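You operate a simulated robot arm through the tools that you are given. There is no shell and no other tool.

Carry out the task below with a simulated robot arm. There is one attempt and no reset: what you move stays moved.

JOB
Stand both bottles and the flask in the bottle crate, then slide it to the back of the workbench. Set down upright: bottle, flask.

The check looks at the end state, three seconds after you hand in, the way a careful person would. Anything else that was tipped, shoved, dropped, spilled or broken makes it a failure.

ROBOT AND FRAMES
A 7-joint arm with a fingered hand, fixed in place. Base frame: the origin is at the foot of the arm, x ahead of it, y to its left, z up; the work surface is at about z = 0.86. Units: m, rad, N and s.
Its first joint turns from -1.204 to 3.002 rad. Payload 5 kg.
The TCP is the grasp point between the finger pads, 0.032 m short of the fingertips. In the tool frame z runs along the fingers and y along their closing line. The gripper opens to 0.16 m. The gripper's body begins 0.089 m behind the TCP. The gripper is a hand of 3 fingers: y runs from the thumb to the fingers, the wrist lies at [0, 0, -0.252] in the tool frame.
Orientation is that of the tool frame in the base frame, as [roll, pitch, yaw] about the fixed x, y, z axes, in that order (R = Rz(yaw) Ry(pitch) Rx(roll)). With the fingers straight down and closing along the base's y, the tool's x points along the base's -x, its y along +y and its z along -z.

CONTROLS
- The arm moves only by the tool step_arm. Its argument "increments" is a list of rows, each a list of 2 entries, a list of its own where there are three numbers: the shift along the base's x, y, z in m, then the turn, a rotation vector about the base's x, y, z in rad. In form: [[[x, y, z], [rx, ry, rz]], ...]. A call has 1 to 20 rows; each row shifts and turns the commanded pose from where the row before left it. A row lasts 0.2 s, in which the tool goes at most 0.05 m and 0.15 rad; a call with a longer step from one row to the next is refused whole. A pose out of reach is approached as far as the arm can. The call stops where the force on the tool passes 90 N (or 10 N more than at its start, if that is more) or the arm is blocked; 0.2 s more then pass. In this call time passes only in rows, and 0.2 s behind the last. It gives the time, the measured TCP pose, the force on the tool (base axes), the opening and the grip force at its end, in the units of the frame above (readings bear some noise), with the torque about the TCP (base axes, N m) and any sound that the robot's microphone picked up.
- Cameras (640 x 400 px; columns grow to the right, rows downward): "scene" is fixed at [0.2207, -0.4985, 1.6241]; the picture's right is [0.06, -1.00, 0.00], its down [-0.93, -0.06, -0.36] and it looks along [0.36, 0.02, -0.93] (base axes); focal length 214 px, centre (320, 200). "wrist" rides on the gripper at [0.065, -0.004, -0.116] in the tool frame; the picture's right is [0.06, 1.00, 0.00], its down [-0.87, 0.05, -0.49] and it looks along [-0.49, 0.03, 0.87] (tool axes); focal length 261 px, centre (320, 200). There is no depth. A picture from a camera that has moved, and an enlarged one, comes with that camera's place and axes in the base frame and with its lens.
- capture(camera): a new picture of that camera. The clock stands still meanwhile.
- move_column(by): slides the trunk up (or, below 0, down) by that many m; the arm rides with it, the base frame stays. It gives what a move gives, with no picture.
- set_fingers(finger1, finger2, thumb_bend): sets how far each is bent, from 0 (flat) to 1 (curled in); at 0.3 the hand is open as for a grip, at 0.7 the pads meet at the TCP. One left out holds its place. A second passes; each finger stops where it meets its share of the squeeze, and holds until it gets a number again. It is the only way to open and close the hand. It gives what a move gives, with no picture; readings hold the bend of each and the force on the fingers (four entries, about 0 where the hand has none), thumb and palm.
- enlarge(camera, box): a new picture of the part [left, top, right, bottom] of that camera's present view, enlarged. The clock stands still meanwhile.
- job_done(): hands the job in; it is judged then, once.

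Nothing tells you positions but the pictures and the camera data. Unless the task says otherwise, let go and move clear before handing in.

The tools are called after ">>>" by a JSON object that holds its "api" and its "payload". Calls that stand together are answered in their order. step_arm: Moves the arm, as the interface text tells. Its arguments: {"type":"object","properties":{"increments":{"type":"array","items":{"type":"array"}}},"required":["increments"]} The other tools are called the same way: move_column (by) slides the trunk up or down; set_fingers (finger1, finger2, thumb_bend) moves the fingers one by one; capture (camera) takes a picture; enlarge (camera, box) takes an enlarged picture of a part of a camera's view; job_done () hands the job in.

At the start:

```text
time: 0.0
tcp_pos: [0.5536, -0.5775, 1.1524]
orientation: [-3.141, 0.0, 3.141]
contact_force: [0.1, -0.1, 0.0]
moment: [0.02, -0.02, -0.02]
opening: 0.16
grip_force: 0.0
shape: jaw
bend: [0.3, 0.3, 0.3]
finger forces: [0.0, 0.1, 0.1, 0.0, 0.0, 0.0]
trunk travel left (down, up): [-0.675, 0.265]
```

scene: 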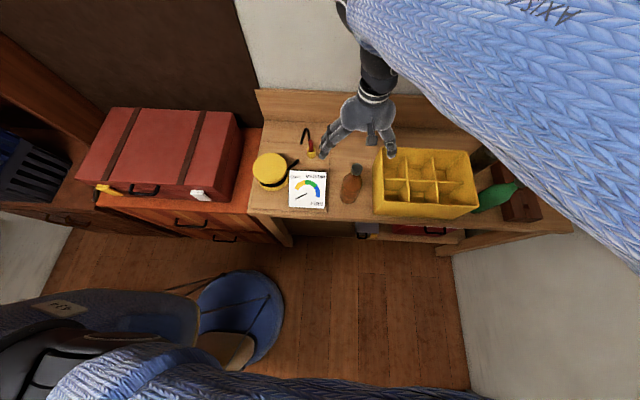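
wrist: 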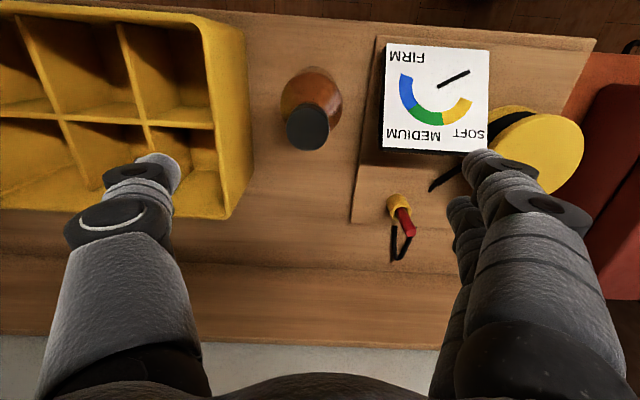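

I see a yellow six-cell crate, a brown bottle standing left of it, a green bottle to its right, a gauge card, a yellow tin and a small red-handled item. I'll look closer before moving anything.

>>> {"api": "enlarge", "payload": {"camera": "scene", "box": [240, 80, 400, 240]}}

>>> {"api": "enlarge", "payload": {"camera": "scene", "box": [360, 100, 580, 250]}}

>>> {"api": "capture", "payload": {"camera": "wrist"}}

```text
2.50 times, centred on (320, 160) of scene
camera zoom: at [0.2207, -0.4985, 1.6241], right [0.06, -1.0, 0.0], down [-0.93, -0.06, -0.36], along [0.36, 0.02, -0.93], focal length 536 px, centre (320, 300)
```

zoom: 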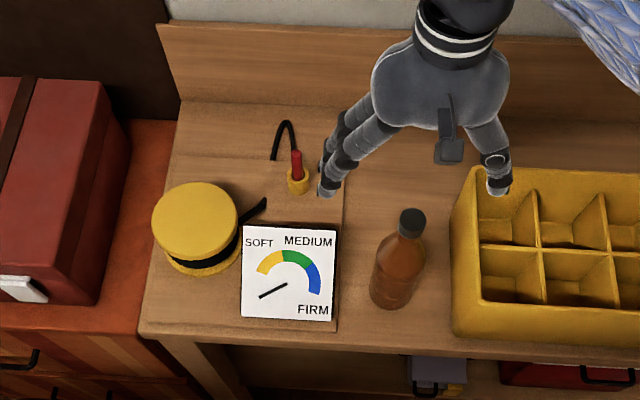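

```text
2.67 times, centred on (470, 175) of scene
camera zoom: at [0.2207, -0.4985, 1.6241], right [0.06, -1.0, 0.0], down [-0.93, -0.06, -0.36], along [0.36, 0.02, -0.93], focal length 572 px, centre (-80, 267)
```

zoom: 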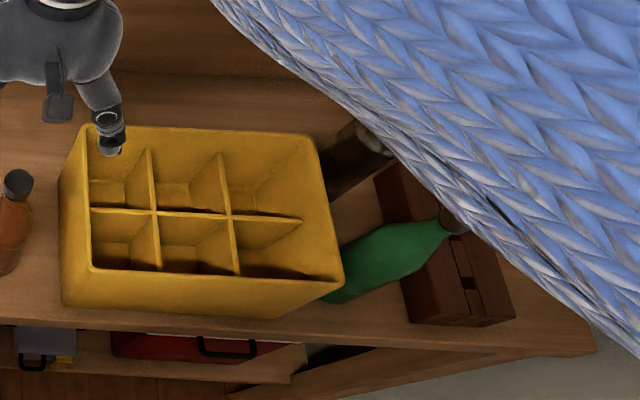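

```text
taken
camera wrist: at [0.4882, -0.5825, 1.2695], right [-0.06, 1.0, 0.0], down [0.87, 0.05, 0.49], along [0.49, 0.03, -0.87], focal length 261 px, centre (320, 200)
```

wrist: 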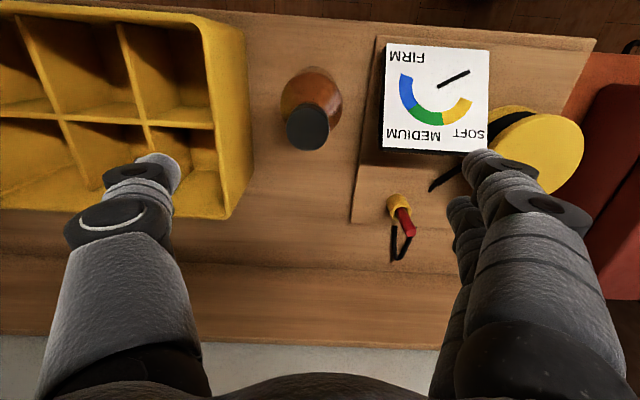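

The brown bottle stands at about (0.54, -0.59). The crate spans about x 0.47–0.67, y -0.69 to -0.98, with its rim at z≈1.0, and the bench runs x 0.45–0.89 with a backboard. I'll raise the hand and move right to see what is beyond the crate.

>>> {"api": "step_arm", "payload": {"increments": [[[0, 0, 0.04], [0, 0, 0]], [[0, -0.02, 0.04], [0, 0, 0]], [[-0.01, -0.04, 0.01], [0, 0, 0]], [[-0.01, -0.045, 0], [0, 0, 0]], [[-0.01, -0.045, 0], [0, 0, 0]], [[-0.01, -0.045, 0], [0, 0, 0]]]}}

>>> {"api": "capture", "payload": {"camera": "wrist"}}

>>> {"api": "capture", "payload": {"camera": "scene"}}

```text
time: 1.4
tcp_pos: [0.5124, -0.776, 1.2422]
orientation: [3.139, 0.001, -3.141]
contact_force: [-0.6, 0.1, 0.1]
moment: [0.02, 0.0, -0.04]
opening: 0.1598
grip_force: 0.1
shape: jaw
bend: [0.3, 0.3, 0.3]
finger forces: [0.0, 0.0, 0.0, 0.0, 0.0, 0.0]
trunk travel left (down, up): [-0.675, 0.265]
```

```text
taken
camera wrist: at [0.4474, -0.7805, 1.3592], right [-0.06, 1.0, 0.0], down [0.87, 0.05, 0.49], along [0.49, 0.03, -0.87], focal length 261 px, centre (320, 200)
```

wrist: 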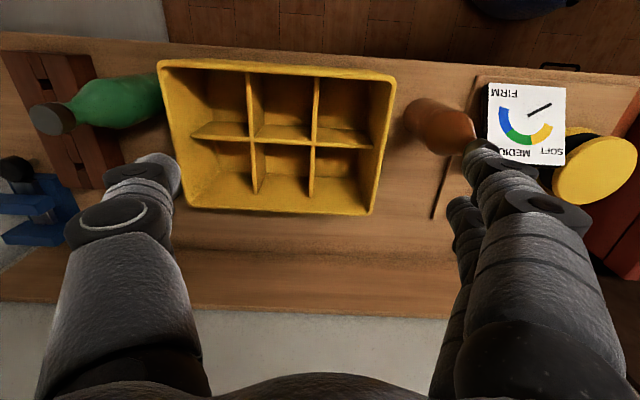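

```text
taken
```

scene: 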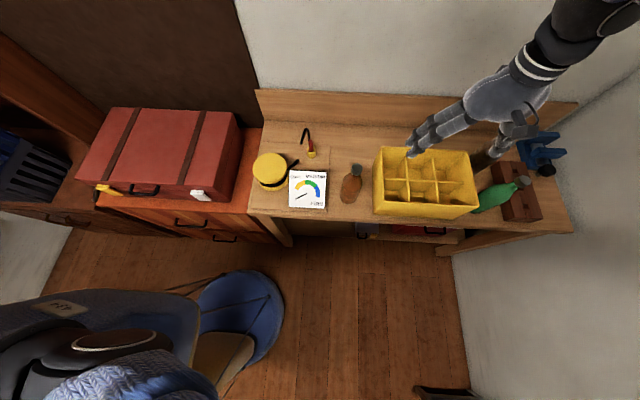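

Now the right side is visible: a green bottle, a dark wooden block, a blue clamp-like thing at the far back right, and something dark behind the crate's right end. I'll enlarge both.

>>> {"api": "enlarge", "payload": {"camera": "scene", "box": [440, 110, 580, 240]}}

>>> {"api": "enlarge", "payload": {"camera": "wrist", "box": [0, 20, 240, 260]}}

>>> {"api": "enlarge", "payload": {"camera": "scene", "box": [360, 130, 500, 230]}}

```text
3.08 times, centred on (510, 175) of scene
camera zoom: at [0.2207, -0.4985, 1.6241], right [0.06, -1.0, 0.0], down [-0.93, -0.06, -0.36], along [0.36, 0.02, -0.93], focal length 660 px, centre (-265, 277)
```

zoom: 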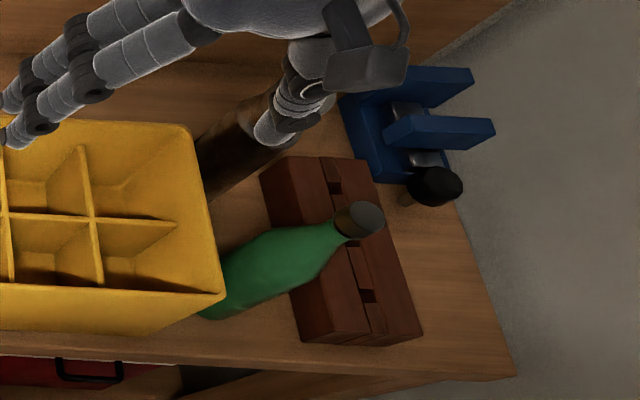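

```text
1.67 times, centred on (120, 140) of wrist
camera zoom: at [0.4474, -0.7805, 1.3592], right [-0.06, 1.0, 0.0], down [0.87, 0.05, 0.49], along [0.49, 0.03, -0.87], focal length 434 px, centre (653, 300)
```

zoom: 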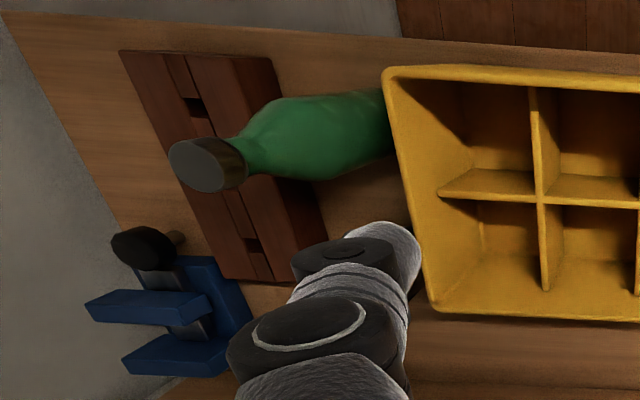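

```text
4.00 times, centred on (430, 180) of scene
camera zoom: at [0.2207, -0.4985, 1.6241], right [0.06, -1.0, 0.0], down [-0.93, -0.06, -0.36], along [0.36, 0.02, -0.93], focal length 858 px, centre (-120, 280)
```

zoom: 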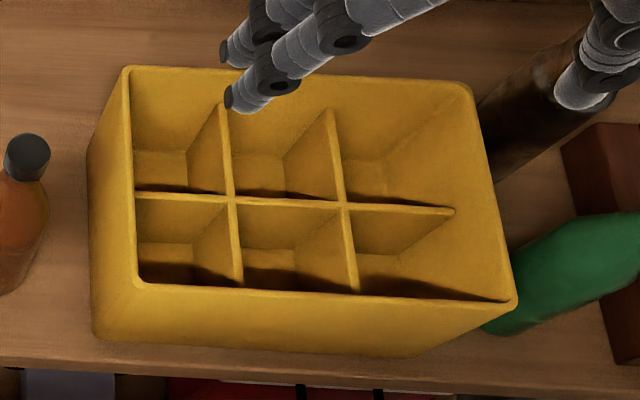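

The crate's rim is at z≈1.01 and its dividers at about 0.97, and the green bottle's cap is near (0.53, -1.075, 1.064). I'll tilt the hand towards -y so the wrist camera sees the dark item behind the crate.

>>> {"api": "step_arm", "payload": {"increments": [[[0, 0, 0.02], [-0.12, 0, 0]], [[0, 0, 0.02], [-0.12, 0, 0]], [[0, 0, 0.01], [-0.12, 0, 0]], [[0, 0, 0], [-0.12, 0, 0]], [[0, 0, 0], [-0.12, 0, 0]]]}}

>>> {"api": "capture", "payload": {"camera": "wrist"}}

>>> {"api": "capture", "payload": {"camera": "scene"}}

```text
time: 2.6
tcp_pos: [0.5125, -0.7729, 1.2928]
orientation: [-2.539, 0.0, -3.14]
contact_force: [0.4, 0.0, 0.2]
moment: [-0.04, -0.01, -0.01]
opening: 0.1598
grip_force: 0.0
shape: jaw
bend: [0.3, 0.3, 0.3]
finger forces: [0.0, 0.1, 0.0, 0.0, 0.0, 0.0]
trunk travel left (down, up): [-0.675, 0.265]
```

```text
taken
camera wrist: at [0.4478, -0.7107, 1.3919], right [-0.06, 0.82, -0.57], down [0.87, 0.32, 0.37], along [0.49, -0.47, -0.74], focal length 261 px, centre (320, 200)
```

wrist: 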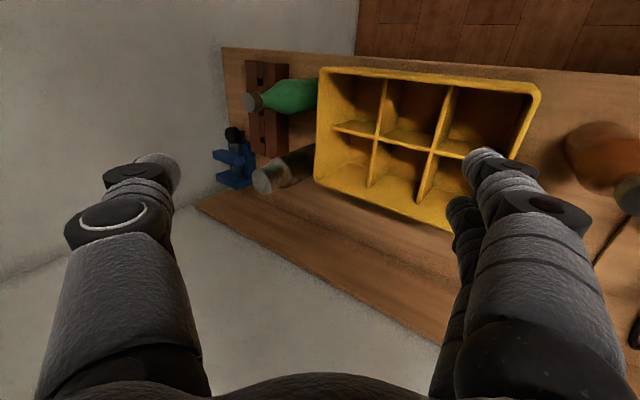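

```text
taken
```

scene: 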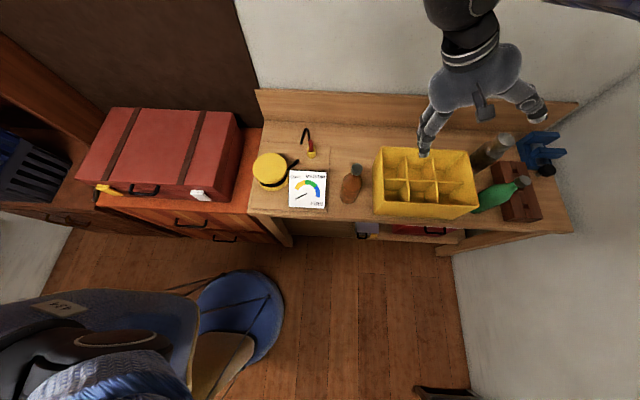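

>>> {"api": "enlarge", "payload": {"camera": "scene", "box": [440, 110, 580, 240]}}

>>> {"api": "enlarge", "payload": {"camera": "wrist", "box": [200, 40, 360, 220]}}

```text
3.08 times, centred on (510, 175) of scene
camera zoom: at [0.2207, -0.4985, 1.6241], right [0.06, -1.0, 0.0], down [-0.93, -0.06, -0.36], along [0.36, 0.02, -0.93], focal length 660 px, centre (-265, 277)
```

zoom: 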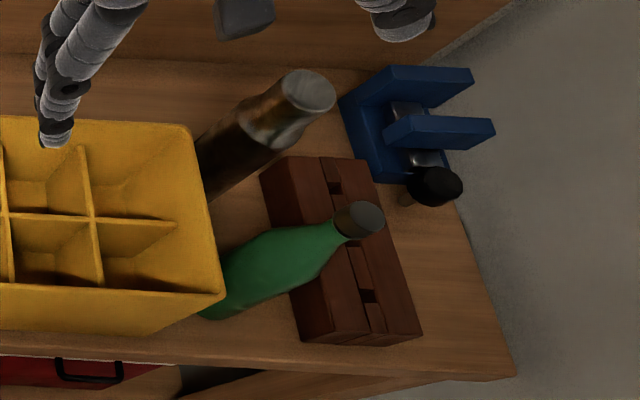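

```text
2.22 times, centred on (280, 130) of wrist
camera zoom: at [0.4478, -0.7107, 1.3919], right [-0.06, 0.82, -0.57], down [0.87, 0.32, 0.37], along [0.49, -0.47, -0.74], focal length 579 px, centre (409, 356)
```

zoom: 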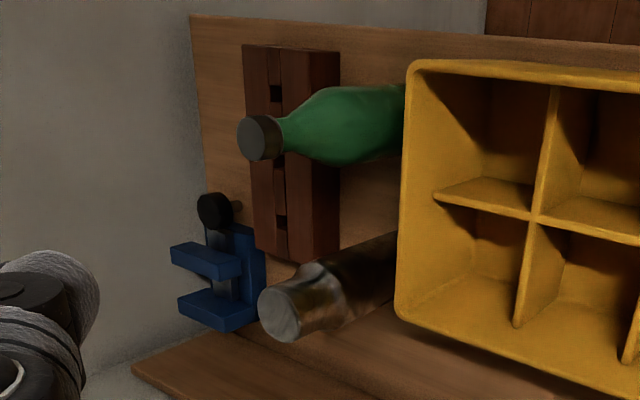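

The dark item is a thermos-like flask with its lid near (0.655, -1.04, 1.087), at the edge of reach. I'll take the brown bottle first, so I'm straightening the hand and going above it to refine its position.

>>> {"api": "step_arm", "payload": {"increments": [[[0, 0.04, 0], [0.12, 0, 0]], [[0.01, 0.04, 0], [0.12, 0, 0]], [[0.01, 0.04, 0], [0.12, 0, 0]], [[0.01, 0.04, -0.01], [0.12, 0, 0]], [[0, 0.022, -0.04], [0.12, 0, 0]]]}}

>>> {"api": "capture", "payload": {"camera": "wrist"}}

>>> {"api": "enlarge", "payload": {"camera": "scene", "box": [310, 130, 410, 220]}}

```text
time: 3.8
tcp_pos: [0.5436, -0.5929, 1.2425]
orientation: [3.137, -0.001, 3.141]
contact_force: [-0.5, 0.0, -0.1]
moment: [0.09, 0.05, -0.05]
opening: 0.16
grip_force: 0.0
shape: jaw
bend: [0.3, 0.3, 0.3]
finger forces: [0.0, 0.1, 0.1, 0.0, 0.1, 0.0]
trunk travel left (down, up): [-0.675, 0.265]
```

```text
taken
camera wrist: at [0.4788, -0.599, 1.3596], right [-0.06, 1.0, 0.0], down [0.87, 0.05, 0.49], along [0.49, 0.03, -0.87], focal length 261 px, centre (320, 200)
```

wrist: 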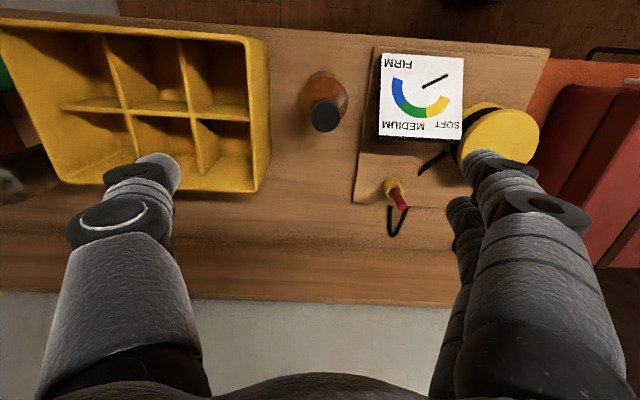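

```text
4.44 times, centred on (360, 175) of scene
camera zoom: at [0.2207, -0.4985, 1.6241], right [0.06, -1.0, 0.0], down [-0.93, -0.06, -0.36], along [0.36, 0.02, -0.93], focal length 953 px, centre (142, 311)
```

zoom: 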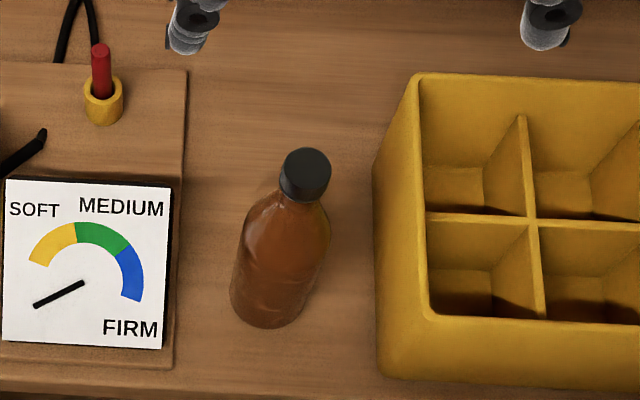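

The brown bottle's cap is at about (0.538, -0.589), top z≈1.074, cap diameter about 34 mm. I'll narrow the hand and come down halfway, then check.

>>> {"api": "set_fingers", "payload": {"finger1": 0.45, "finger2": 0.45, "thumb_bend": 0.45}}

>>> {"api": "step_arm", "payload": {"increments": [[[-0.005, 0.004, -0.03], [0, 0, 0]], [[0, 0, -0.04], [0, 0, 0]], [[0, 0, -0.03], [0, 0, 0]], [[0, 0, -0.02], [0, 0, 0]]]}}

>>> {"api": "capture", "payload": {"camera": "wrist"}}

>>> {"api": "enlarge", "payload": {"camera": "scene", "box": [310, 80, 430, 210]}}

```text
time: 4.8
tcp_pos: [0.5431, -0.5931, 1.2446]
orientation: [3.141, 0.001, -3.141]
contact_force: [0.3, 0.1, 0.1]
moment: [0.02, -0.04, 0.01]
opening: 0.1089
grip_force: 0.0
shape: fingers
bend: [0.45, 0.45, 0.45]
finger forces: [0.1, 0.0, 0.0, 0.1, 0.0, 0.0]
trunk travel left (down, up): [-0.675, 0.265]
```

```text
time: 5.8
tcp_pos: [0.5393, -0.5882, 1.1213]
orientation: [3.141, 0.001, -3.141]
contact_force: [0.6, -0.9, -0.3]
moment: [0.01, 0.03, 0.0]
opening: 0.1085
grip_force: 0.1
shape: fingers
bend: [0.45, 0.45, 0.45]
finger forces: [0.0, 0.0, 0.1, 0.0, 0.0, 0.0]
trunk travel left (down, up): [-0.675, 0.265]
```

```text
taken
camera wrist: at [0.4739, -0.5922, 1.2387], right [-0.06, 1.0, 0.0], down [0.87, 0.05, 0.49], along [0.49, 0.03, -0.87], focal length 261 px, centre (320, 200)
```

wrist: 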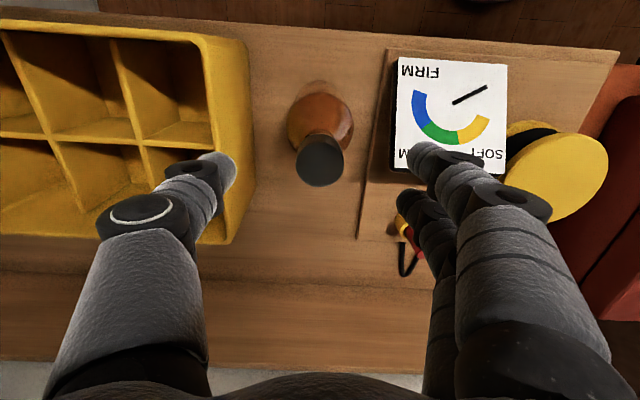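

```text
3.08 times, centred on (370, 145) of scene
camera zoom: at [0.2207, -0.4985, 1.6241], right [0.06, -1.0, 0.0], down [-0.93, -0.06, -0.36], along [0.36, 0.02, -0.93], focal length 660 px, centre (166, 369)
```

zoom: 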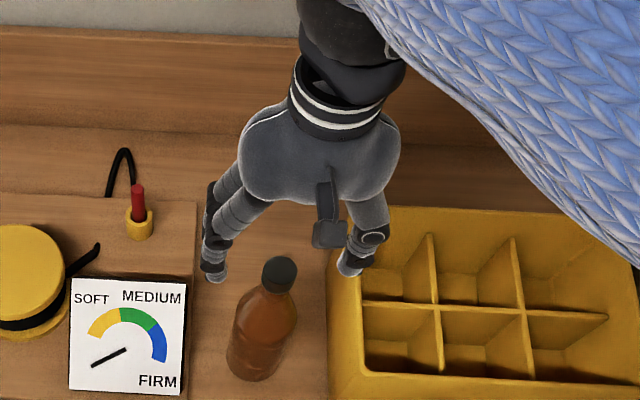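

The hand is centred over the cap. I'll descend until the pads are at the cap and neck, z≈1.058.

>>> {"api": "step_arm", "payload": {"increments": [[[-0.002, 0, -0.03], [0, 0, 0]], [[0, 0, -0.02], [0, 0, 0]], [[0, 0, -0.013], [0, 0, 0]]]}}

>>> {"api": "capture", "payload": {"camera": "wrist"}}

>>> {"api": "enlarge", "payload": {"camera": "scene", "box": [310, 80, 430, 210]}}

```text
time: 6.6
tcp_pos: [0.5357, -0.5863, 1.0592]
orientation: [3.141, -0.002, 3.141]
contact_force: [0.5, -0.2, -0.4]
moment: [0.03, 0.02, -0.03]
opening: 0.1085
grip_force: 0.1
shape: fingers
bend: [0.45, 0.45, 0.45]
finger forces: [0.0, 0.1, 0.0, 0.0, 0.1, 0.0]
trunk travel left (down, up): [-0.675, 0.265]
```

```text
taken
camera wrist: at [0.4714, -0.5906, 1.1766], right [-0.06, 1.0, 0.0], down [0.87, 0.05, 0.49], along [0.49, 0.03, -0.87], focal length 261 px, centre (320, 200)
```

wrist: 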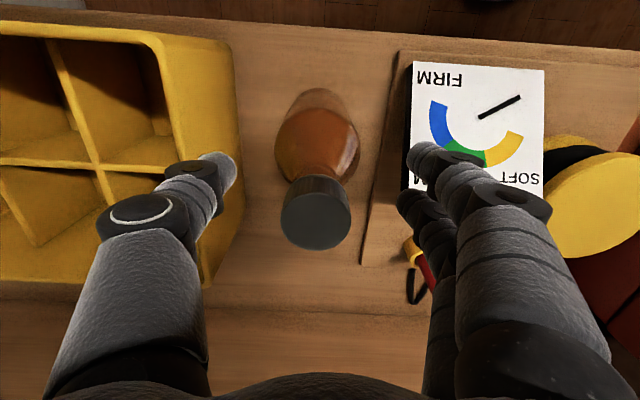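

```text
3.08 times, centred on (370, 145) of scene
camera zoom: at [0.2207, -0.4985, 1.6241], right [0.06, -1.0, 0.0], down [-0.93, -0.06, -0.36], along [0.36, 0.02, -0.93], focal length 660 px, centre (166, 369)
```

zoom: 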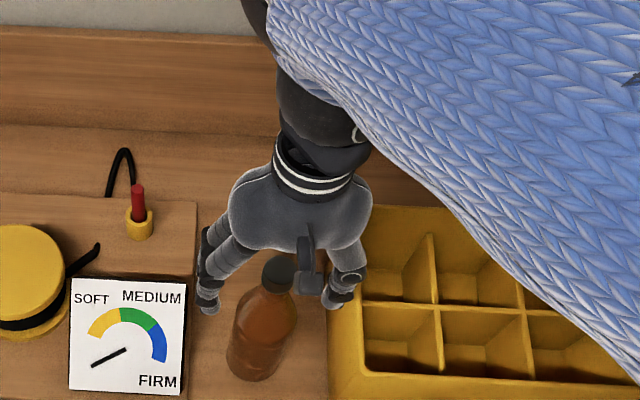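

The pads straddle the cap with the hand within a few mm of centre. I'll close gently in stages and watch the forces.

>>> {"api": "step_arm", "payload": {"increments": [[[0.003, -0.002, 0], [0, 0, 0]]]}}

>>> {"api": "set_fingers", "payload": {"finger1": 0.62, "finger2": 0.62, "thumb_bend": 0.62}}

>>> {"api": "capture", "payload": {"camera": "wrist"}}

```text
time: 7.0
tcp_pos: [0.538, -0.5881, 1.0596]
orientation: [3.141, 0.0, 3.141]
contact_force: [0.1, 0.2, 0.0]
moment: [0.01, 0.04, 0.0]
opening: 0.1082
grip_force: 0.2
shape: fingers
bend: [0.45, 0.45, 0.45]
finger forces: [0.1, 0.0, 0.0, 0.1, 0.1, 0.0]
trunk travel left (down, up): [-0.675, 0.265]
```

```text
time: 8.0
tcp_pos: [0.5392, -0.588, 1.0597]
orientation: [-3.141, 0.0, -3.141]
contact_force: [0.3, 1.0, 0.2]
moment: [0.0, -0.01, 0.0]
opening: 0.0407
grip_force: 0.1
shape: fingers
bend: [0.62, 0.62, 0.62]
finger forces: [0.0, 0.0, 0.0, 0.0, 0.1, 0.0]
trunk travel left (down, up): [-0.675, 0.265]
```

```text
taken
camera wrist: at [0.4743, -0.5928, 1.1772], right [-0.06, 1.0, 0.0], down [0.87, 0.05, 0.49], along [0.49, 0.03, -0.87], focal length 261 px, centre (320, 200)
```

wrist: 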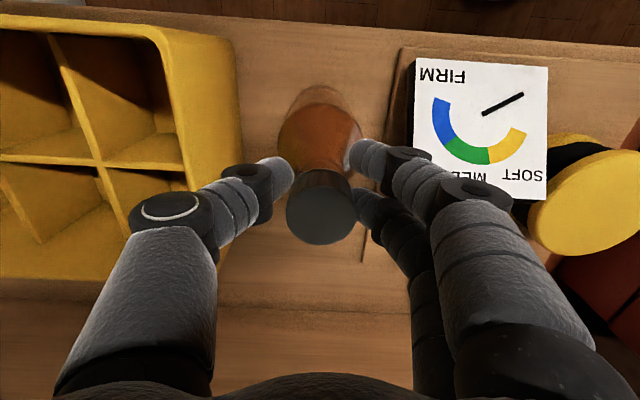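

>>> {"api": "set_fingers", "payload": {"finger1": 0.66, "finger2": 0.66, "thumb_bend": 0.66}}

>>> {"api": "capture", "payload": {"camera": "wrist"}}

```text
time: 9.0
tcp_pos: [0.5384, -0.5878, 1.0598]
orientation: [3.141, 0.0, -3.141]
contact_force: [-0.4, -0.8, -0.3]
moment: [0.01, 0.0, -0.02]
opening: 0.0322
grip_force: 2.6
shape: fingers
bend: [0.64, 0.65, 0.65]
finger forces: [1.8, 0.5, 0.0, 0.0, 2.6, 0.0]
trunk travel left (down, up): [-0.675, 0.265]
```

```text
taken
camera wrist: at [0.4743, -0.5928, 1.1772], right [-0.06, 1.0, 0.0], down [0.87, 0.05, 0.49], along [0.49, 0.03, -0.87], focal length 261 px, centre (320, 200)
```

wrist: 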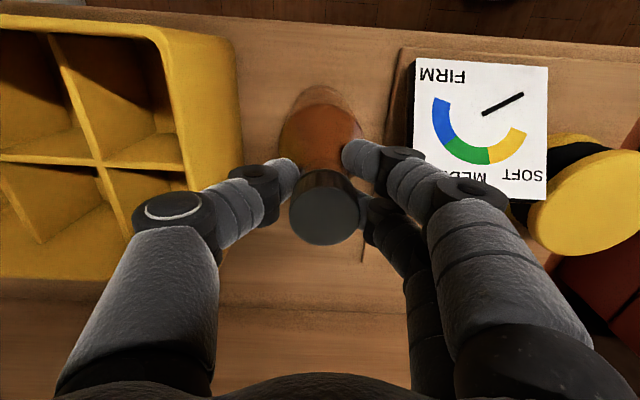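

Contact at 2.6 N. I'll tighten further for a safe hold.

>>> {"api": "set_fingers", "payload": {"finger1": 0.7, "finger2": 0.7, "thumb_bend": 0.7}}

```text
time: 10.0
tcp_pos: [0.5407, -0.5886, 1.06]
orientation: [-3.141, -0.001, -3.141]
contact_force: [0.2, 0.3, -0.7]
moment: [0.06, 0.0, -0.04]
opening: 0.0304
grip_force: 8.3
shape: fingers
bend: [0.65, 0.66, 0.67]
finger forces: [4.6, 3.7, 0.0, 0.0, 7.7, 0.0]
trunk travel left (down, up): [-0.675, 0.265]
```

>>> {"api": "step_arm", "payload": {"increments": [[[0, 0, 0.01], [0, 0, 0]], [[0, 0, 0.015], [0, 0, 0]]]}}

>>> {"api": "capture", "payload": {"camera": "wrist"}}

>>> {"api": "enlarge", "payload": {"camera": "scene", "box": [310, 80, 430, 210]}}

```text
time: 10.6
tcp_pos: [0.539, -0.5876, 1.0852]
orientation: [3.141, 0.0, 3.14]
contact_force: [0.5, 0.7, -3.7]
moment: [0.01, 0.0, 0.0]
opening: 0.0281
grip_force: 7.9
shape: fingers
bend: [0.65, 0.67, 0.67]
finger forces: [4.4, 3.2, 0.0, 0.1, 6.8, 0.0]
trunk travel left (down, up): [-0.675, 0.265]
```

```text
taken
camera wrist: at [0.4752, -0.5923, 1.2017], right [-0.06, 1.0, 0.0], down [0.87, 0.05, 0.49], along [0.49, 0.03, -0.87], focal length 261 px, centre (320, 200)
```

wrist: 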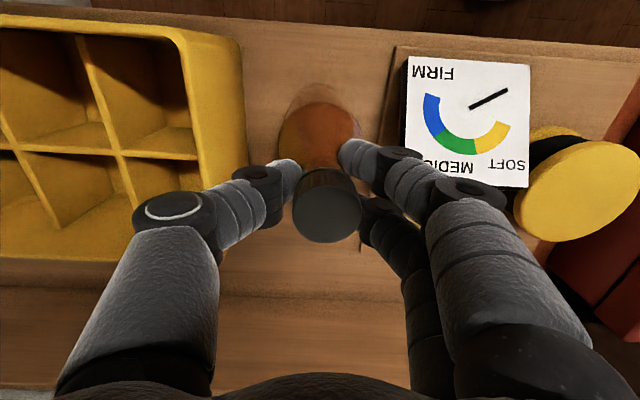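

```text
3.08 times, centred on (370, 145) of scene
camera zoom: at [0.2207, -0.4985, 1.6241], right [0.06, -1.0, 0.0], down [-0.93, -0.06, -0.36], along [0.36, 0.02, -0.93], focal length 660 px, centre (166, 369)
```

zoom: 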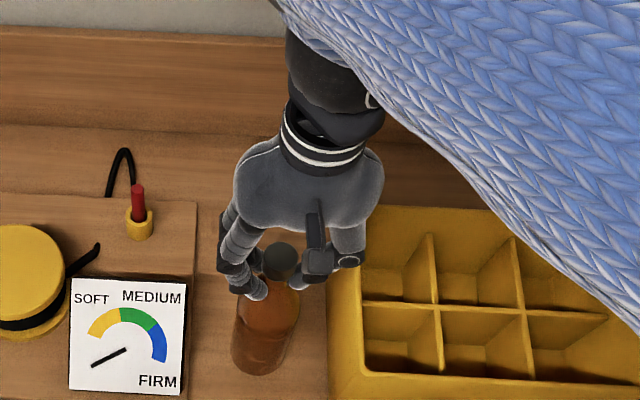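

The bottle is lifted and held, weighing about 3.7 N. I'll firm the grip slightly, raise it clear of the rim, and carry it over the crate's left-back cell at (0.61, -0.73).

>>> {"api": "set_fingers", "payload": {"finger1": 0.73, "finger2": 0.73, "thumb_bend": 0.73}}

>>> {"api": "step_arm", "payload": {"increments": [[[0, 0, 0.03], [0, 0, 0]], [[0, 0, 0.04], [0, 0, 0]], [[0, 0, 0.04], [0, 0, 0]], [[0, 0, 0.04], [0, 0, 0]], [[0, 0, 0.01], [0, 0, 0]], [[0.02, -0.025, 0], [0, 0, 0]], [[0.02, -0.035, 0], [0, 0, 0]], [[0.015, -0.035, 0], [0, 0, 0]], [[0.01, -0.03, 0], [0, 0, 0]], [[0.007, -0.018, 0], [0, 0, 0]]]}}

>>> {"api": "capture", "payload": {"camera": "wrist"}}

>>> {"api": "capture", "payload": {"camera": "scene"}}

```text
time: 11.6
tcp_pos: [0.5395, -0.5891, 1.0841]
orientation: [3.141, -0.001, 3.141]
contact_force: [-0.6, 1.0, -4.8]
moment: [0.0, -0.01, -0.03]
opening: 0.0271
grip_force: 14.9
shape: fingers
bend: [0.68, 0.7, 0.68]
finger forces: [8.5, 8.0, 0.0, 0.1, 14.1, 0.1]
trunk travel left (down, up): [-0.675, 0.265]
```

```text
time: 13.8
tcp_pos: [0.6107, -0.733, 1.2424]
orientation: [3.141, 0.0, 3.141]
contact_force: [-0.1, 0.3, -3.6]
moment: [-0.02, 0.01, 0.01]
opening: 0.0271
grip_force: 15.3
shape: fingers
bend: [0.68, 0.7, 0.68]
finger forces: [8.9, 7.9, 0.0, 0.0, 13.9, 0.0]
trunk travel left (down, up): [-0.675, 0.265]
```

```text
taken
camera wrist: at [0.5453, -0.7375, 1.3604], right [-0.06, 1.0, 0.0], down [0.87, 0.05, 0.49], along [0.49, 0.03, -0.87], focal length 261 px, centre (320, 200)
```

wrist: 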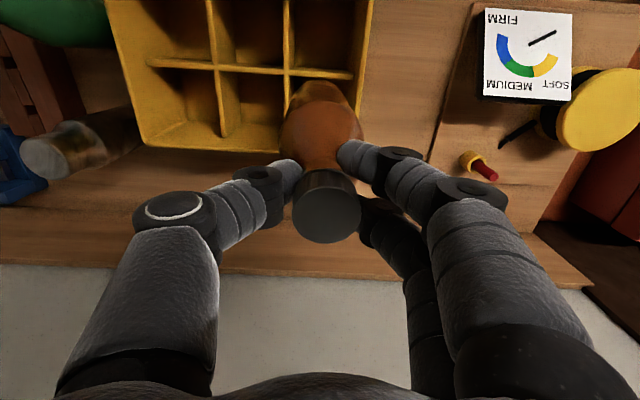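

```text
taken
```

scene: 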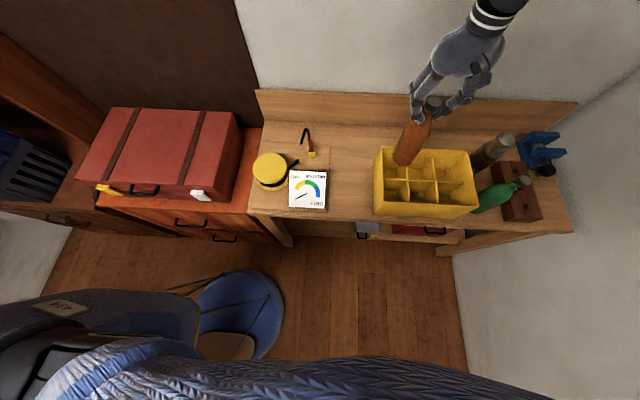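

>>> {"api": "enlarge", "payload": {"camera": "scene", "box": [360, 80, 500, 230]}}

>>> {"api": "enlarge", "payload": {"camera": "wrist", "box": [20, 0, 400, 240]}}

```text
2.67 times, centred on (430, 155) of scene
camera zoom: at [0.2207, -0.4985, 1.6241], right [0.06, -1.0, 0.0], down [-0.93, -0.06, -0.36], along [0.36, 0.02, -0.93], focal length 572 px, centre (27, 320)
```

zoom: 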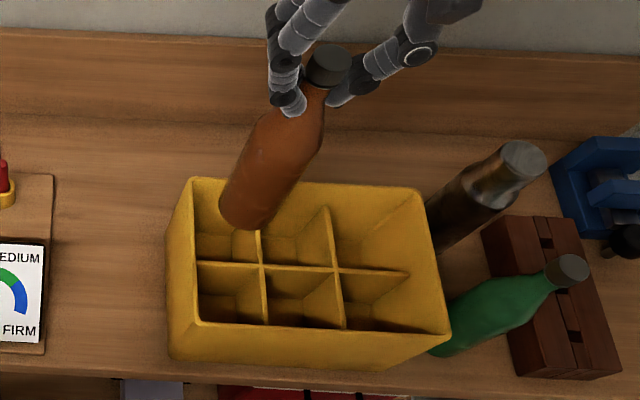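

```text
1.67 times, centred on (210, 120) of wrist
camera zoom: at [0.5453, -0.7375, 1.3604], right [-0.06, 1.0, 0.0], down [0.87, 0.05, 0.49], along [0.49, 0.03, -0.87], focal length 434 px, centre (503, 333)
```

zoom: 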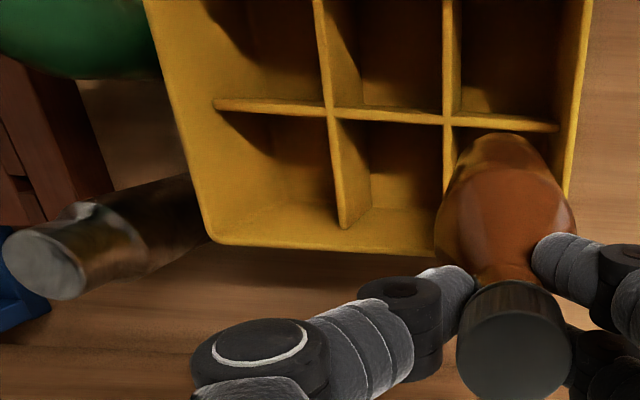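

The bottle hangs upright over the left-back cell, about 6 mm short in x. I'll correct and lower until its base is near rim level, then check.

>>> {"api": "step_arm", "payload": {"increments": [[[0.006, -0.001, -0.01], [0, 0, 0]], [[0, 0, -0.02], [0, 0, 0]]]}}

>>> {"api": "enlarge", "payload": {"camera": "scene", "box": [360, 80, 500, 230]}}

>>> {"api": "enlarge", "payload": {"camera": "wrist", "box": [160, 0, 420, 240]}}

```text
time: 14.4
tcp_pos: [0.6148, -0.7345, 1.2129]
orientation: [3.14, -0.001, -3.141]
contact_force: [-0.4, -1.5, -4.5]
moment: [-0.03, -0.05, 0.0]
opening: 0.0267
grip_force: 15.0
shape: fingers
bend: [0.68, 0.7, 0.68]
finger forces: [8.7, 8.1, 0.0, 0.0, 13.8, 0.1]
trunk travel left (down, up): [-0.675, 0.265]
```

```text
2.67 times, centred on (430, 155) of scene
camera zoom: at [0.2207, -0.4985, 1.6241], right [0.06, -1.0, 0.0], down [-0.93, -0.06, -0.36], along [0.36, 0.02, -0.93], focal length 572 px, centre (27, 320)
```

zoom: 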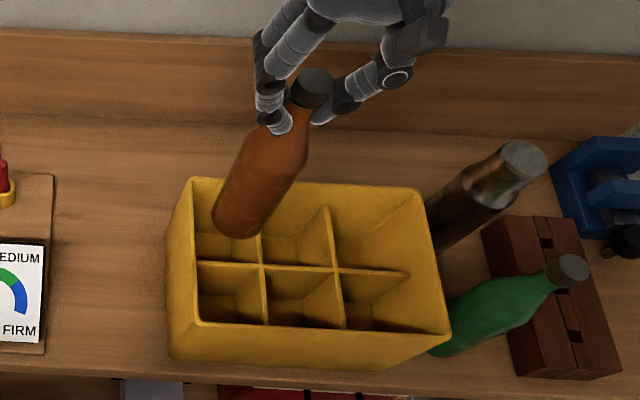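

```text
1.67 times, centred on (290, 120) of wrist
camera zoom: at [0.5505, -0.7384, 1.3303], right [-0.06, 1.0, 0.0], down [0.87, 0.05, 0.49], along [0.49, 0.03, -0.87], focal length 434 px, centre (370, 333)
```

zoom: 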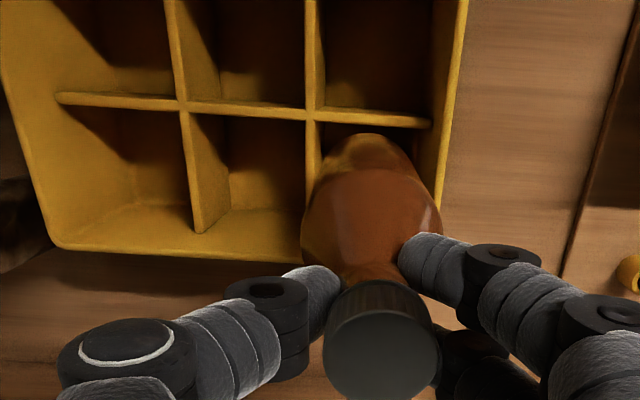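

The base appears about 6 mm too far right, near the divider, so I'll shift left and lower into the cell's mouth, watching the force.

>>> {"api": "step_arm", "payload": {"increments": [[[0.001, 0.006, 0], [0, 0, 0]], [[0, 0, -0.015], [0, 0, 0]], [[0, 0, -0.015], [0, 0, 0]]]}}

>>> {"api": "enlarge", "payload": {"camera": "scene", "box": [370, 110, 470, 220]}}

>>> {"api": "enlarge", "payload": {"camera": "wrist", "box": [160, 0, 420, 240]}}

```text
time: 15.2
tcp_pos: [0.6178, -0.7275, 1.1836]
orientation: [3.141, 0.001, 3.141]
contact_force: [0.4, -0.6, -3.5]
moment: [-0.01, -0.03, 0.0]
opening: 0.0267
grip_force: 15.5
shape: fingers
bend: [0.68, 0.7, 0.68]
finger forces: [8.9, 8.3, 0.1, 0.0, 13.8, 0.0]
trunk travel left (down, up): [-0.675, 0.265]
```

```text
3.64 times, centred on (420, 165) of scene
camera zoom: at [0.2207, -0.4985, 1.6241], right [0.06, -1.0, 0.0], down [-0.93, -0.06, -0.36], along [0.36, 0.02, -0.93], focal length 780 px, centre (-44, 327)
```

zoom: 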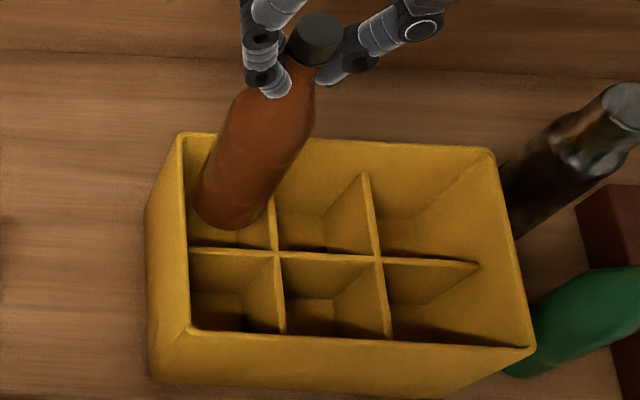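

```text
1.67 times, centred on (290, 120) of wrist
camera zoom: at [0.5528, -0.7315, 1.3009], right [-0.06, 1.0, 0.0], down [0.87, 0.05, 0.49], along [0.49, 0.03, -0.87], focal length 434 px, centre (370, 333)
```

zoom: 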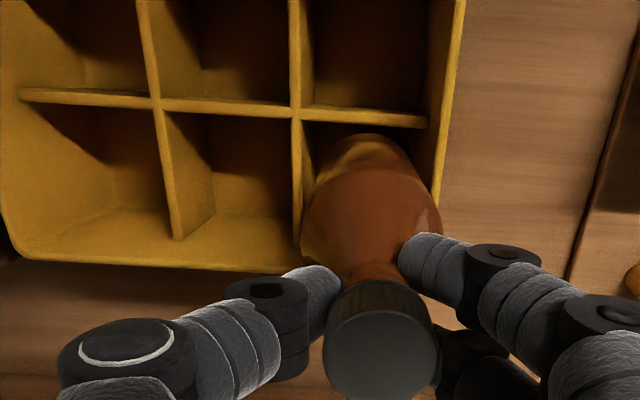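

The base sits inside the cell outline with a few mm of error; I'll nudge it and lower most of the way.

>>> {"api": "step_arm", "payload": {"increments": [[[-0.004, 0.003, 0], [0, 0, 0]], [[0, 0, -0.015], [0, 0, 0]], [[0, 0, -0.02], [0, 0, 0]], [[0, 0, -0.02], [0, 0, 0]], [[0, 0, -0.02], [0, 0, 0]]]}}

>>> {"api": "enlarge", "payload": {"camera": "scene", "box": [370, 110, 470, 220]}}

>>> {"api": "enlarge", "payload": {"camera": "wrist", "box": [160, 0, 420, 240]}}

```text
time: 16.4
tcp_pos: [0.6168, -0.7255, 1.108]
orientation: [3.138, -0.001, 3.142]
contact_force: [0.3, -1.0, -4.2]
moment: [-0.01, -0.01, 0.01]
opening: 0.0269
grip_force: 15.7
shape: fingers
bend: [0.68, 0.7, 0.68]
finger forces: [8.8, 8.2, 0.0, 0.1, 13.7, 0.0]
trunk travel left (down, up): [-0.675, 0.265]
```

```text
3.64 times, centred on (420, 165) of scene
camera zoom: at [0.2207, -0.4985, 1.6241], right [0.06, -1.0, 0.0], down [-0.93, -0.06, -0.36], along [0.36, 0.02, -0.93], focal length 780 px, centre (-44, 327)
```

zoom: 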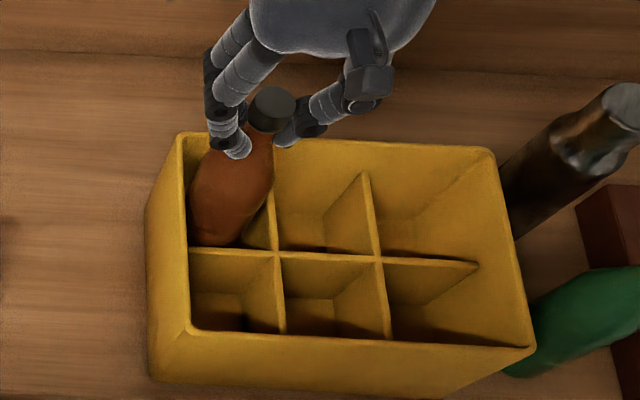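

```text
1.67 times, centred on (290, 120) of wrist
camera zoom: at [0.5511, -0.7298, 1.225], right [-0.06, 1.0, 0.0], down [0.87, 0.05, 0.49], along [0.49, 0.03, -0.87], focal length 434 px, centre (370, 333)
```

zoom: 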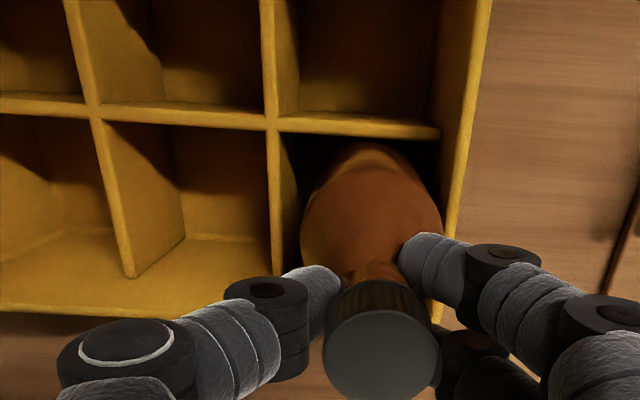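

It's in the cell with no contact. I'll centre it slightly and lower the last 4 cm in small steps.

>>> {"api": "step_arm", "payload": {"increments": [[[0, -0.003, -0.01], [0, 0, 0]], [[0, 0, -0.01], [0, 0, 0]], [[0, 0, -0.008], [0, 0, 0]]]}}

>>> {"api": "step_arm", "payload": {"increments": [[[0, 0, -0.004], [0, 0, 0]]]}}

>>> {"api": "step_arm", "payload": {"increments": [[[0, 0, -0.004], [0, 0, 0]]]}}

```text
time: 17.2
tcp_pos: [0.6134, -0.7286, 1.0803]
orientation: [3.14, 0.0, -3.141]
contact_force: [0.5, -0.9, -3.2]
moment: [0.01, -0.07, 0.0]
opening: 0.0268
grip_force: 15.4
shape: fingers
bend: [0.68, 0.7, 0.68]
finger forces: [8.7, 9.0, 0.1, 0.1, 13.7, 0.0]
trunk travel left (down, up): [-0.675, 0.265]
```

```text
time: 17.6
tcp_pos: [0.6137, -0.7283, 1.0761]
orientation: [3.141, 0.001, -3.141]
contact_force: [-0.4, 0.4, -4.8]
moment: [-0.01, -0.09, 0.0]
opening: 0.0272
grip_force: 15.9
shape: fingers
bend: [0.68, 0.7, 0.68]
finger forces: [8.7, 9.1, 0.0, 0.0, 13.7, 0.0]
trunk travel left (down, up): [-0.675, 0.265]
```

```text
time: 18.0
tcp_pos: [0.6146, -0.7277, 1.0737]
orientation: [3.141, 0.003, -3.141]
contact_force: [0.4, 1.1, -3.6]
moment: [0.01, -0.05, 0.01]
opening: 0.0267
grip_force: 15.9
shape: fingers
bend: [0.68, 0.7, 0.68]
finger forces: [8.7, 9.1, 0.0, 0.0, 13.7, 0.0]
trunk travel left (down, up): [-0.675, 0.265]
```

>>> {"api": "step_arm", "payload": {"increments": [[[0, 0, -0.003], [0, 0, 0]]]}}

>>> {"api": "step_arm", "payload": {"increments": [[[0, 0, -0.003], [0, 0, 0]]]}}

>>> {"api": "step_arm", "payload": {"increments": [[[0, 0, -0.003], [0, 0, 0]]]}}

```text
time: 18.4
tcp_pos: [0.6149, -0.7275, 1.0701]
orientation: [3.14, -0.001, 3.14]
contact_force: [-0.4, -0.6, 1.8]
moment: [0.0, -0.05, 0.03]
opening: 0.0269
grip_force: 17.2
shape: fingers
bend: [0.68, 0.71, 0.68]
finger forces: [9.2, 9.8, 0.0, 0.1, 15.2, 0.1]
trunk travel left (down, up): [-0.675, 0.265]
```

```text
time: 18.8
tcp_pos: [0.6134, -0.7266, 1.0696]
orientation: [-3.14, 0.002, 3.14]
contact_force: [-0.7, -1.8, 16.2]
moment: [0.07, -0.02, -0.01]
opening: 0.0272
grip_force: 22.2
shape: fingers
bend: [0.69, 0.71, 0.68]
finger forces: [12.4, 11.3, 0.0, 0.0, 20.0, 0.1]
trunk travel left (down, up): [-0.675, 0.265]
```

```text
time: 19.2
tcp_pos: [0.6128, -0.7267, 1.0685]
orientation: [-3.139, 0.004, 3.141]
contact_force: [-2.5, -4.1, 36.1]
moment: [-0.09, 0.14, 0.02]
opening: 0.0273
grip_force: 28.1
shape: fingers
bend: [0.7, 0.72, 0.69]
finger forces: [15.7, 12.7, 0.1, 0.0, 27.6, 0.0]
trunk travel left (down, up): [-0.675, 0.265]
```

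It's resting on the crate floor. I'll relieve the down-force, then open just enough to clear the cap.

>>> {"api": "step_arm", "payload": {"increments": [[[0, 0, 0.005], [0, 0, 0]]]}}

>>> {"api": "set_fingers", "payload": {"finger1": 0.62, "finger2": 0.62, "thumb_bend": 0.62}}

>>> {"api": "set_fingers", "payload": {"finger1": 0.5, "finger2": 0.5, "thumb_bend": 0.5}}

>>> {"api": "capture", "payload": {"camera": "wrist"}}

>>> {"api": "enlarge", "payload": {"camera": "scene", "box": [370, 110, 470, 220]}}

```text
time: 19.6
tcp_pos: [0.6137, -0.7269, 1.0698]
orientation: [-3.141, 0.001, 3.141]
contact_force: [-0.7, -1.6, 13.4]
moment: [-0.08, 0.02, 0.0]
opening: 0.0272
grip_force: 20.4
shape: fingers
bend: [0.7, 0.71, 0.69]
finger forces: [11.7, 9.5, 0.0, 0.0, 19.5, 0.0]
trunk travel left (down, up): [-0.675, 0.265]
```

```text
time: 20.6
tcp_pos: [0.6138, -0.7275, 1.0687]
orientation: [3.14, 0.0, 3.141]
contact_force: [0.0, 0.1, 0.3]
moment: [0.02, -0.05, 0.01]
opening: 0.0401
grip_force: 0.1
shape: fingers
bend: [0.62, 0.62, 0.62]
finger forces: [0.1, 0.1, 0.1, 0.0, 0.3, 0.1]
trunk travel left (down, up): [-0.675, 0.265]
```

```text
time: 21.6
tcp_pos: [0.6148, -0.7275, 1.0688]
orientation: [3.141, 0.001, -3.14]
contact_force: [-0.3, -0.2, -0.3]
moment: [0.03, 0.02, 0.0]
opening: 0.0865
grip_force: 0.0
shape: fingers
bend: [0.5, 0.5, 0.5]
finger forces: [0.0, 0.0, 0.0, 0.0, 0.1, 0.0]
trunk travel left (down, up): [-0.675, 0.265]
```

```text
taken
camera wrist: at [0.5494, -0.7317, 1.1864], right [-0.06, 1.0, 0.0], down [0.87, 0.05, 0.49], along [0.49, 0.03, -0.87], focal length 261 px, centre (320, 200)
```

wrist: 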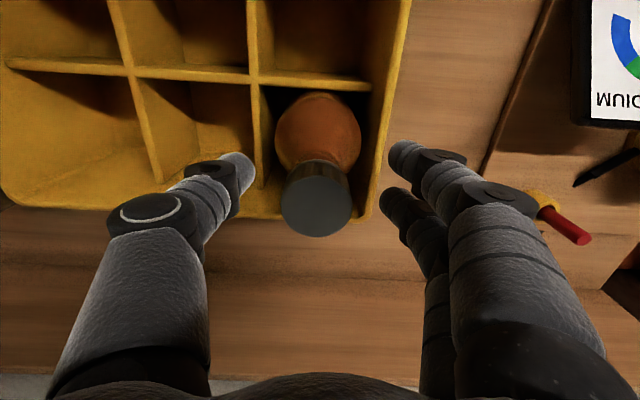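

```text
3.64 times, centred on (420, 165) of scene
camera zoom: at [0.2207, -0.4985, 1.6241], right [0.06, -1.0, 0.0], down [-0.93, -0.06, -0.36], along [0.36, 0.02, -0.93], focal length 780 px, centre (-44, 327)
```

zoom: 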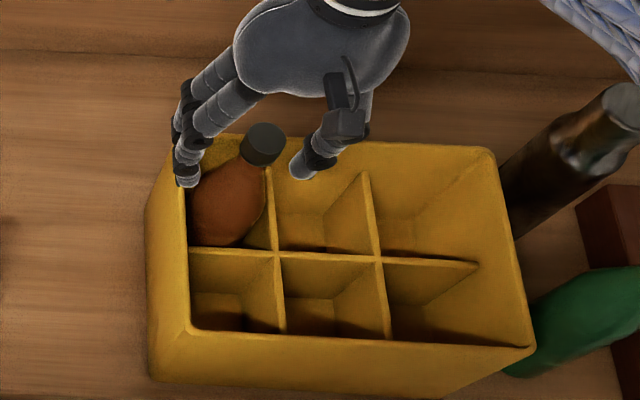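

The brown bottle stands in its cell. I'll rise clear and turn the hand about the vertical, aiming to have the wrist camera on the outer side for a tilted reach to the far bottles.

>>> {"api": "step_arm", "payload": {"increments": [[[0, 0, 0.04], [0, 0, 0]], [[0, 0, 0.05], [0, 0, 0]], [[0, 0, 0.05], [0, 0, 0]], [[-0.03, 0, 0.04], [0, 0, 0]], [[-0.04, 0, 0.02], [0, 0, 0.1]], [[-0.04, 0, 0], [0, 0, 0.14]], [[-0.04, 0.02, 0], [0, 0, 0.14]], [[0, 0.02, 0], [0, 0, 0.14]], [[0, 0, 0], [0, 0, 0.14]], [[0, 0, 0], [0, 0, 0.14]]]}}

>>> {"api": "capture", "payload": {"camera": "wrist"}}

>>> {"api": "capture", "payload": {"camera": "scene"}}

```text
time: 23.8
tcp_pos: [0.4648, -0.6864, 1.2694]
orientation: [-3.141, 0.0, -2.341]
contact_force: [0.2, 0.1, -0.4]
moment: [-0.01, 0.01, 0.0]
opening: 0.0868
grip_force: 0.1
shape: fingers
bend: [0.5, 0.5, 0.5]
finger forces: [0.0, 0.0, 0.1, 0.1, 0.0, 0.1]
trunk travel left (down, up): [-0.675, 0.265]
```

```text
taken
camera wrist: at [0.4219, -0.7367, 1.3872], right [-0.76, 0.65, 0.0], down [0.57, 0.66, 0.49], along [0.32, 0.37, -0.87], focal length 261 px, centre (320, 200)
```

wrist: 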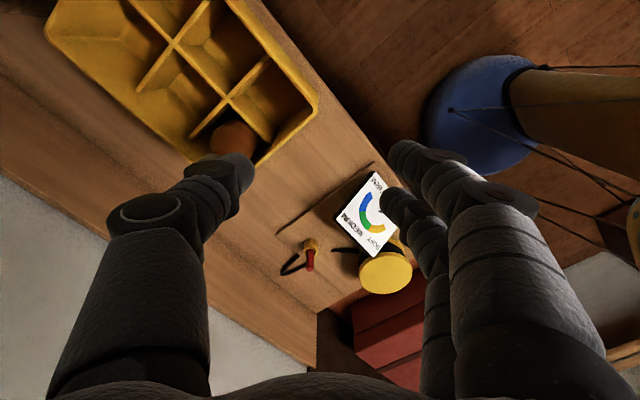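

```text
taken
```

scene: 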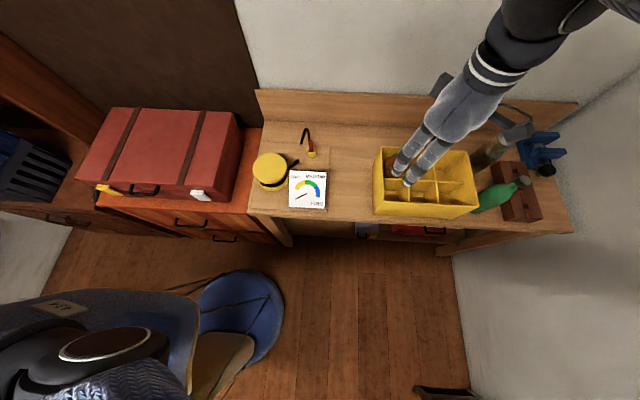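

>>> {"api": "step_arm", "payload": {"increments": [[[0, 0, 0], [0, 0, 0.137]], [[0, 0, 0], [0, 0, 0.137]], [[0, 0, 0], [0, 0, 0.137]], [[0, 0, 0], [0, 0, 0.137]], [[0, 0, 0], [0, 0, 0.137]], [[0, 0, 0], [0, 0, 0.137]], [[0, 0, 0], [0, 0, 0.137]], [[0, 0, 0], [0, 0, 0.137]], [[0, 0, 0], [0, 0, 0.137]]]}}

>>> {"api": "capture", "payload": {"camera": "wrist"}}

```text
time: 25.8
tcp_pos: [0.4643, -0.6871, 1.2698]
orientation: [3.142, 0.0, -1.106]
contact_force: [0.5, 0.6, 0.1]
moment: [0.01, 0.01, -0.02]
opening: 0.0868
grip_force: 0.1
shape: fingers
bend: [0.5, 0.5, 0.5]
finger forces: [0.1, 0.1, 0.1, 0.1, 0.0, 0.0]
trunk travel left (down, up): [-0.675, 0.265]
```

```text
taken
camera wrist: at [0.4967, -0.7439, 1.3864], right [-0.86, -0.5, 0.0], down [-0.44, 0.75, 0.49], along [-0.25, 0.43, -0.87], focal length 261 px, centre (320, 200)
```

wrist: 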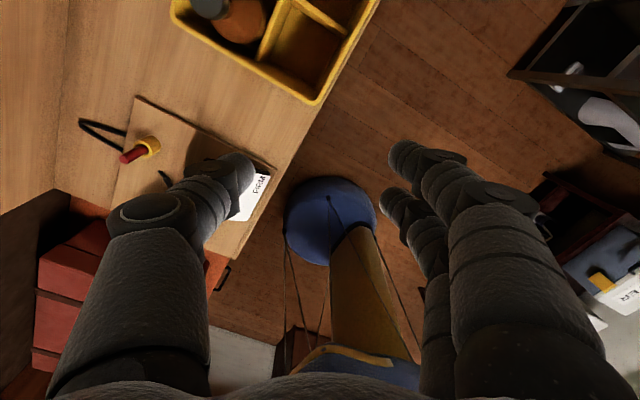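

The yaw reached the wanted heading. Now I'll tilt the tool outward by about 60° while extending towards the far side, staying high.

>>> {"api": "step_arm", "payload": {"increments": [[[0, 0, 0], [-0.118, -0.058, 0]], [[0, 0, 0], [-0.118, -0.058, 0]], [[0.005, -0.015, 0], [-0.118, -0.058, 0]], [[0.01, -0.02, 0], [-0.118, -0.058, 0]], [[0.01, -0.02, 0], [-0.118, -0.058, 0]], [[0.01, -0.02, 0], [-0.118, -0.058, 0]], [[0.01, -0.02, 0], [-0.118, -0.058, 0]], [[0.01, -0.02, 0], [-0.118, -0.058, 0]]]}}

>>> {"api": "capture", "payload": {"camera": "wrist"}}

>>> {"api": "capture", "payload": {"camera": "scene"}}

```text
time: 27.6
tcp_pos: [0.5186, -0.8032, 1.2688]
orientation: [3.131, -1.052, -1.103]
contact_force: [0.3, -0.4, -0.7]
moment: [-0.03, 0.03, -0.01]
opening: 0.0869
grip_force: 0.0
shape: fingers
bend: [0.5, 0.5, 0.5]
finger forces: [0.0, 0.1, 0.1, 0.0, 0.0, 0.0]
trunk travel left (down, up): [-0.675, 0.265]
```

```text
taken
camera wrist: at [0.4923, -0.7394, 1.3842], right [-0.88, -0.47, 0.06], down [-0.43, 0.74, -0.51], along [0.2, -0.48, -0.86], focal length 261 px, centre (320, 200)
```

wrist: 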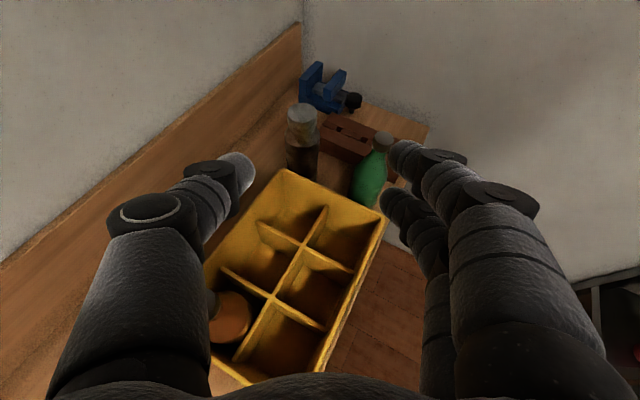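

```text
taken
```

scene: 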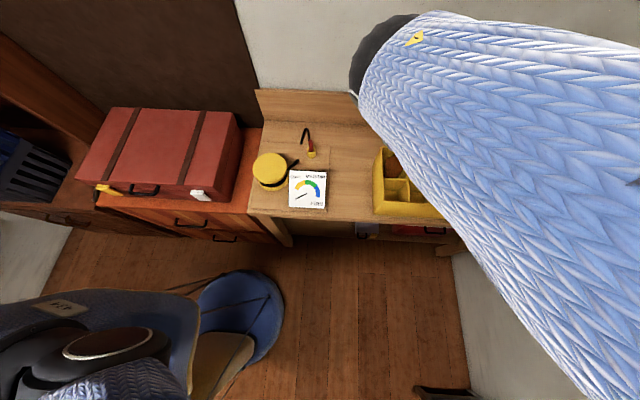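

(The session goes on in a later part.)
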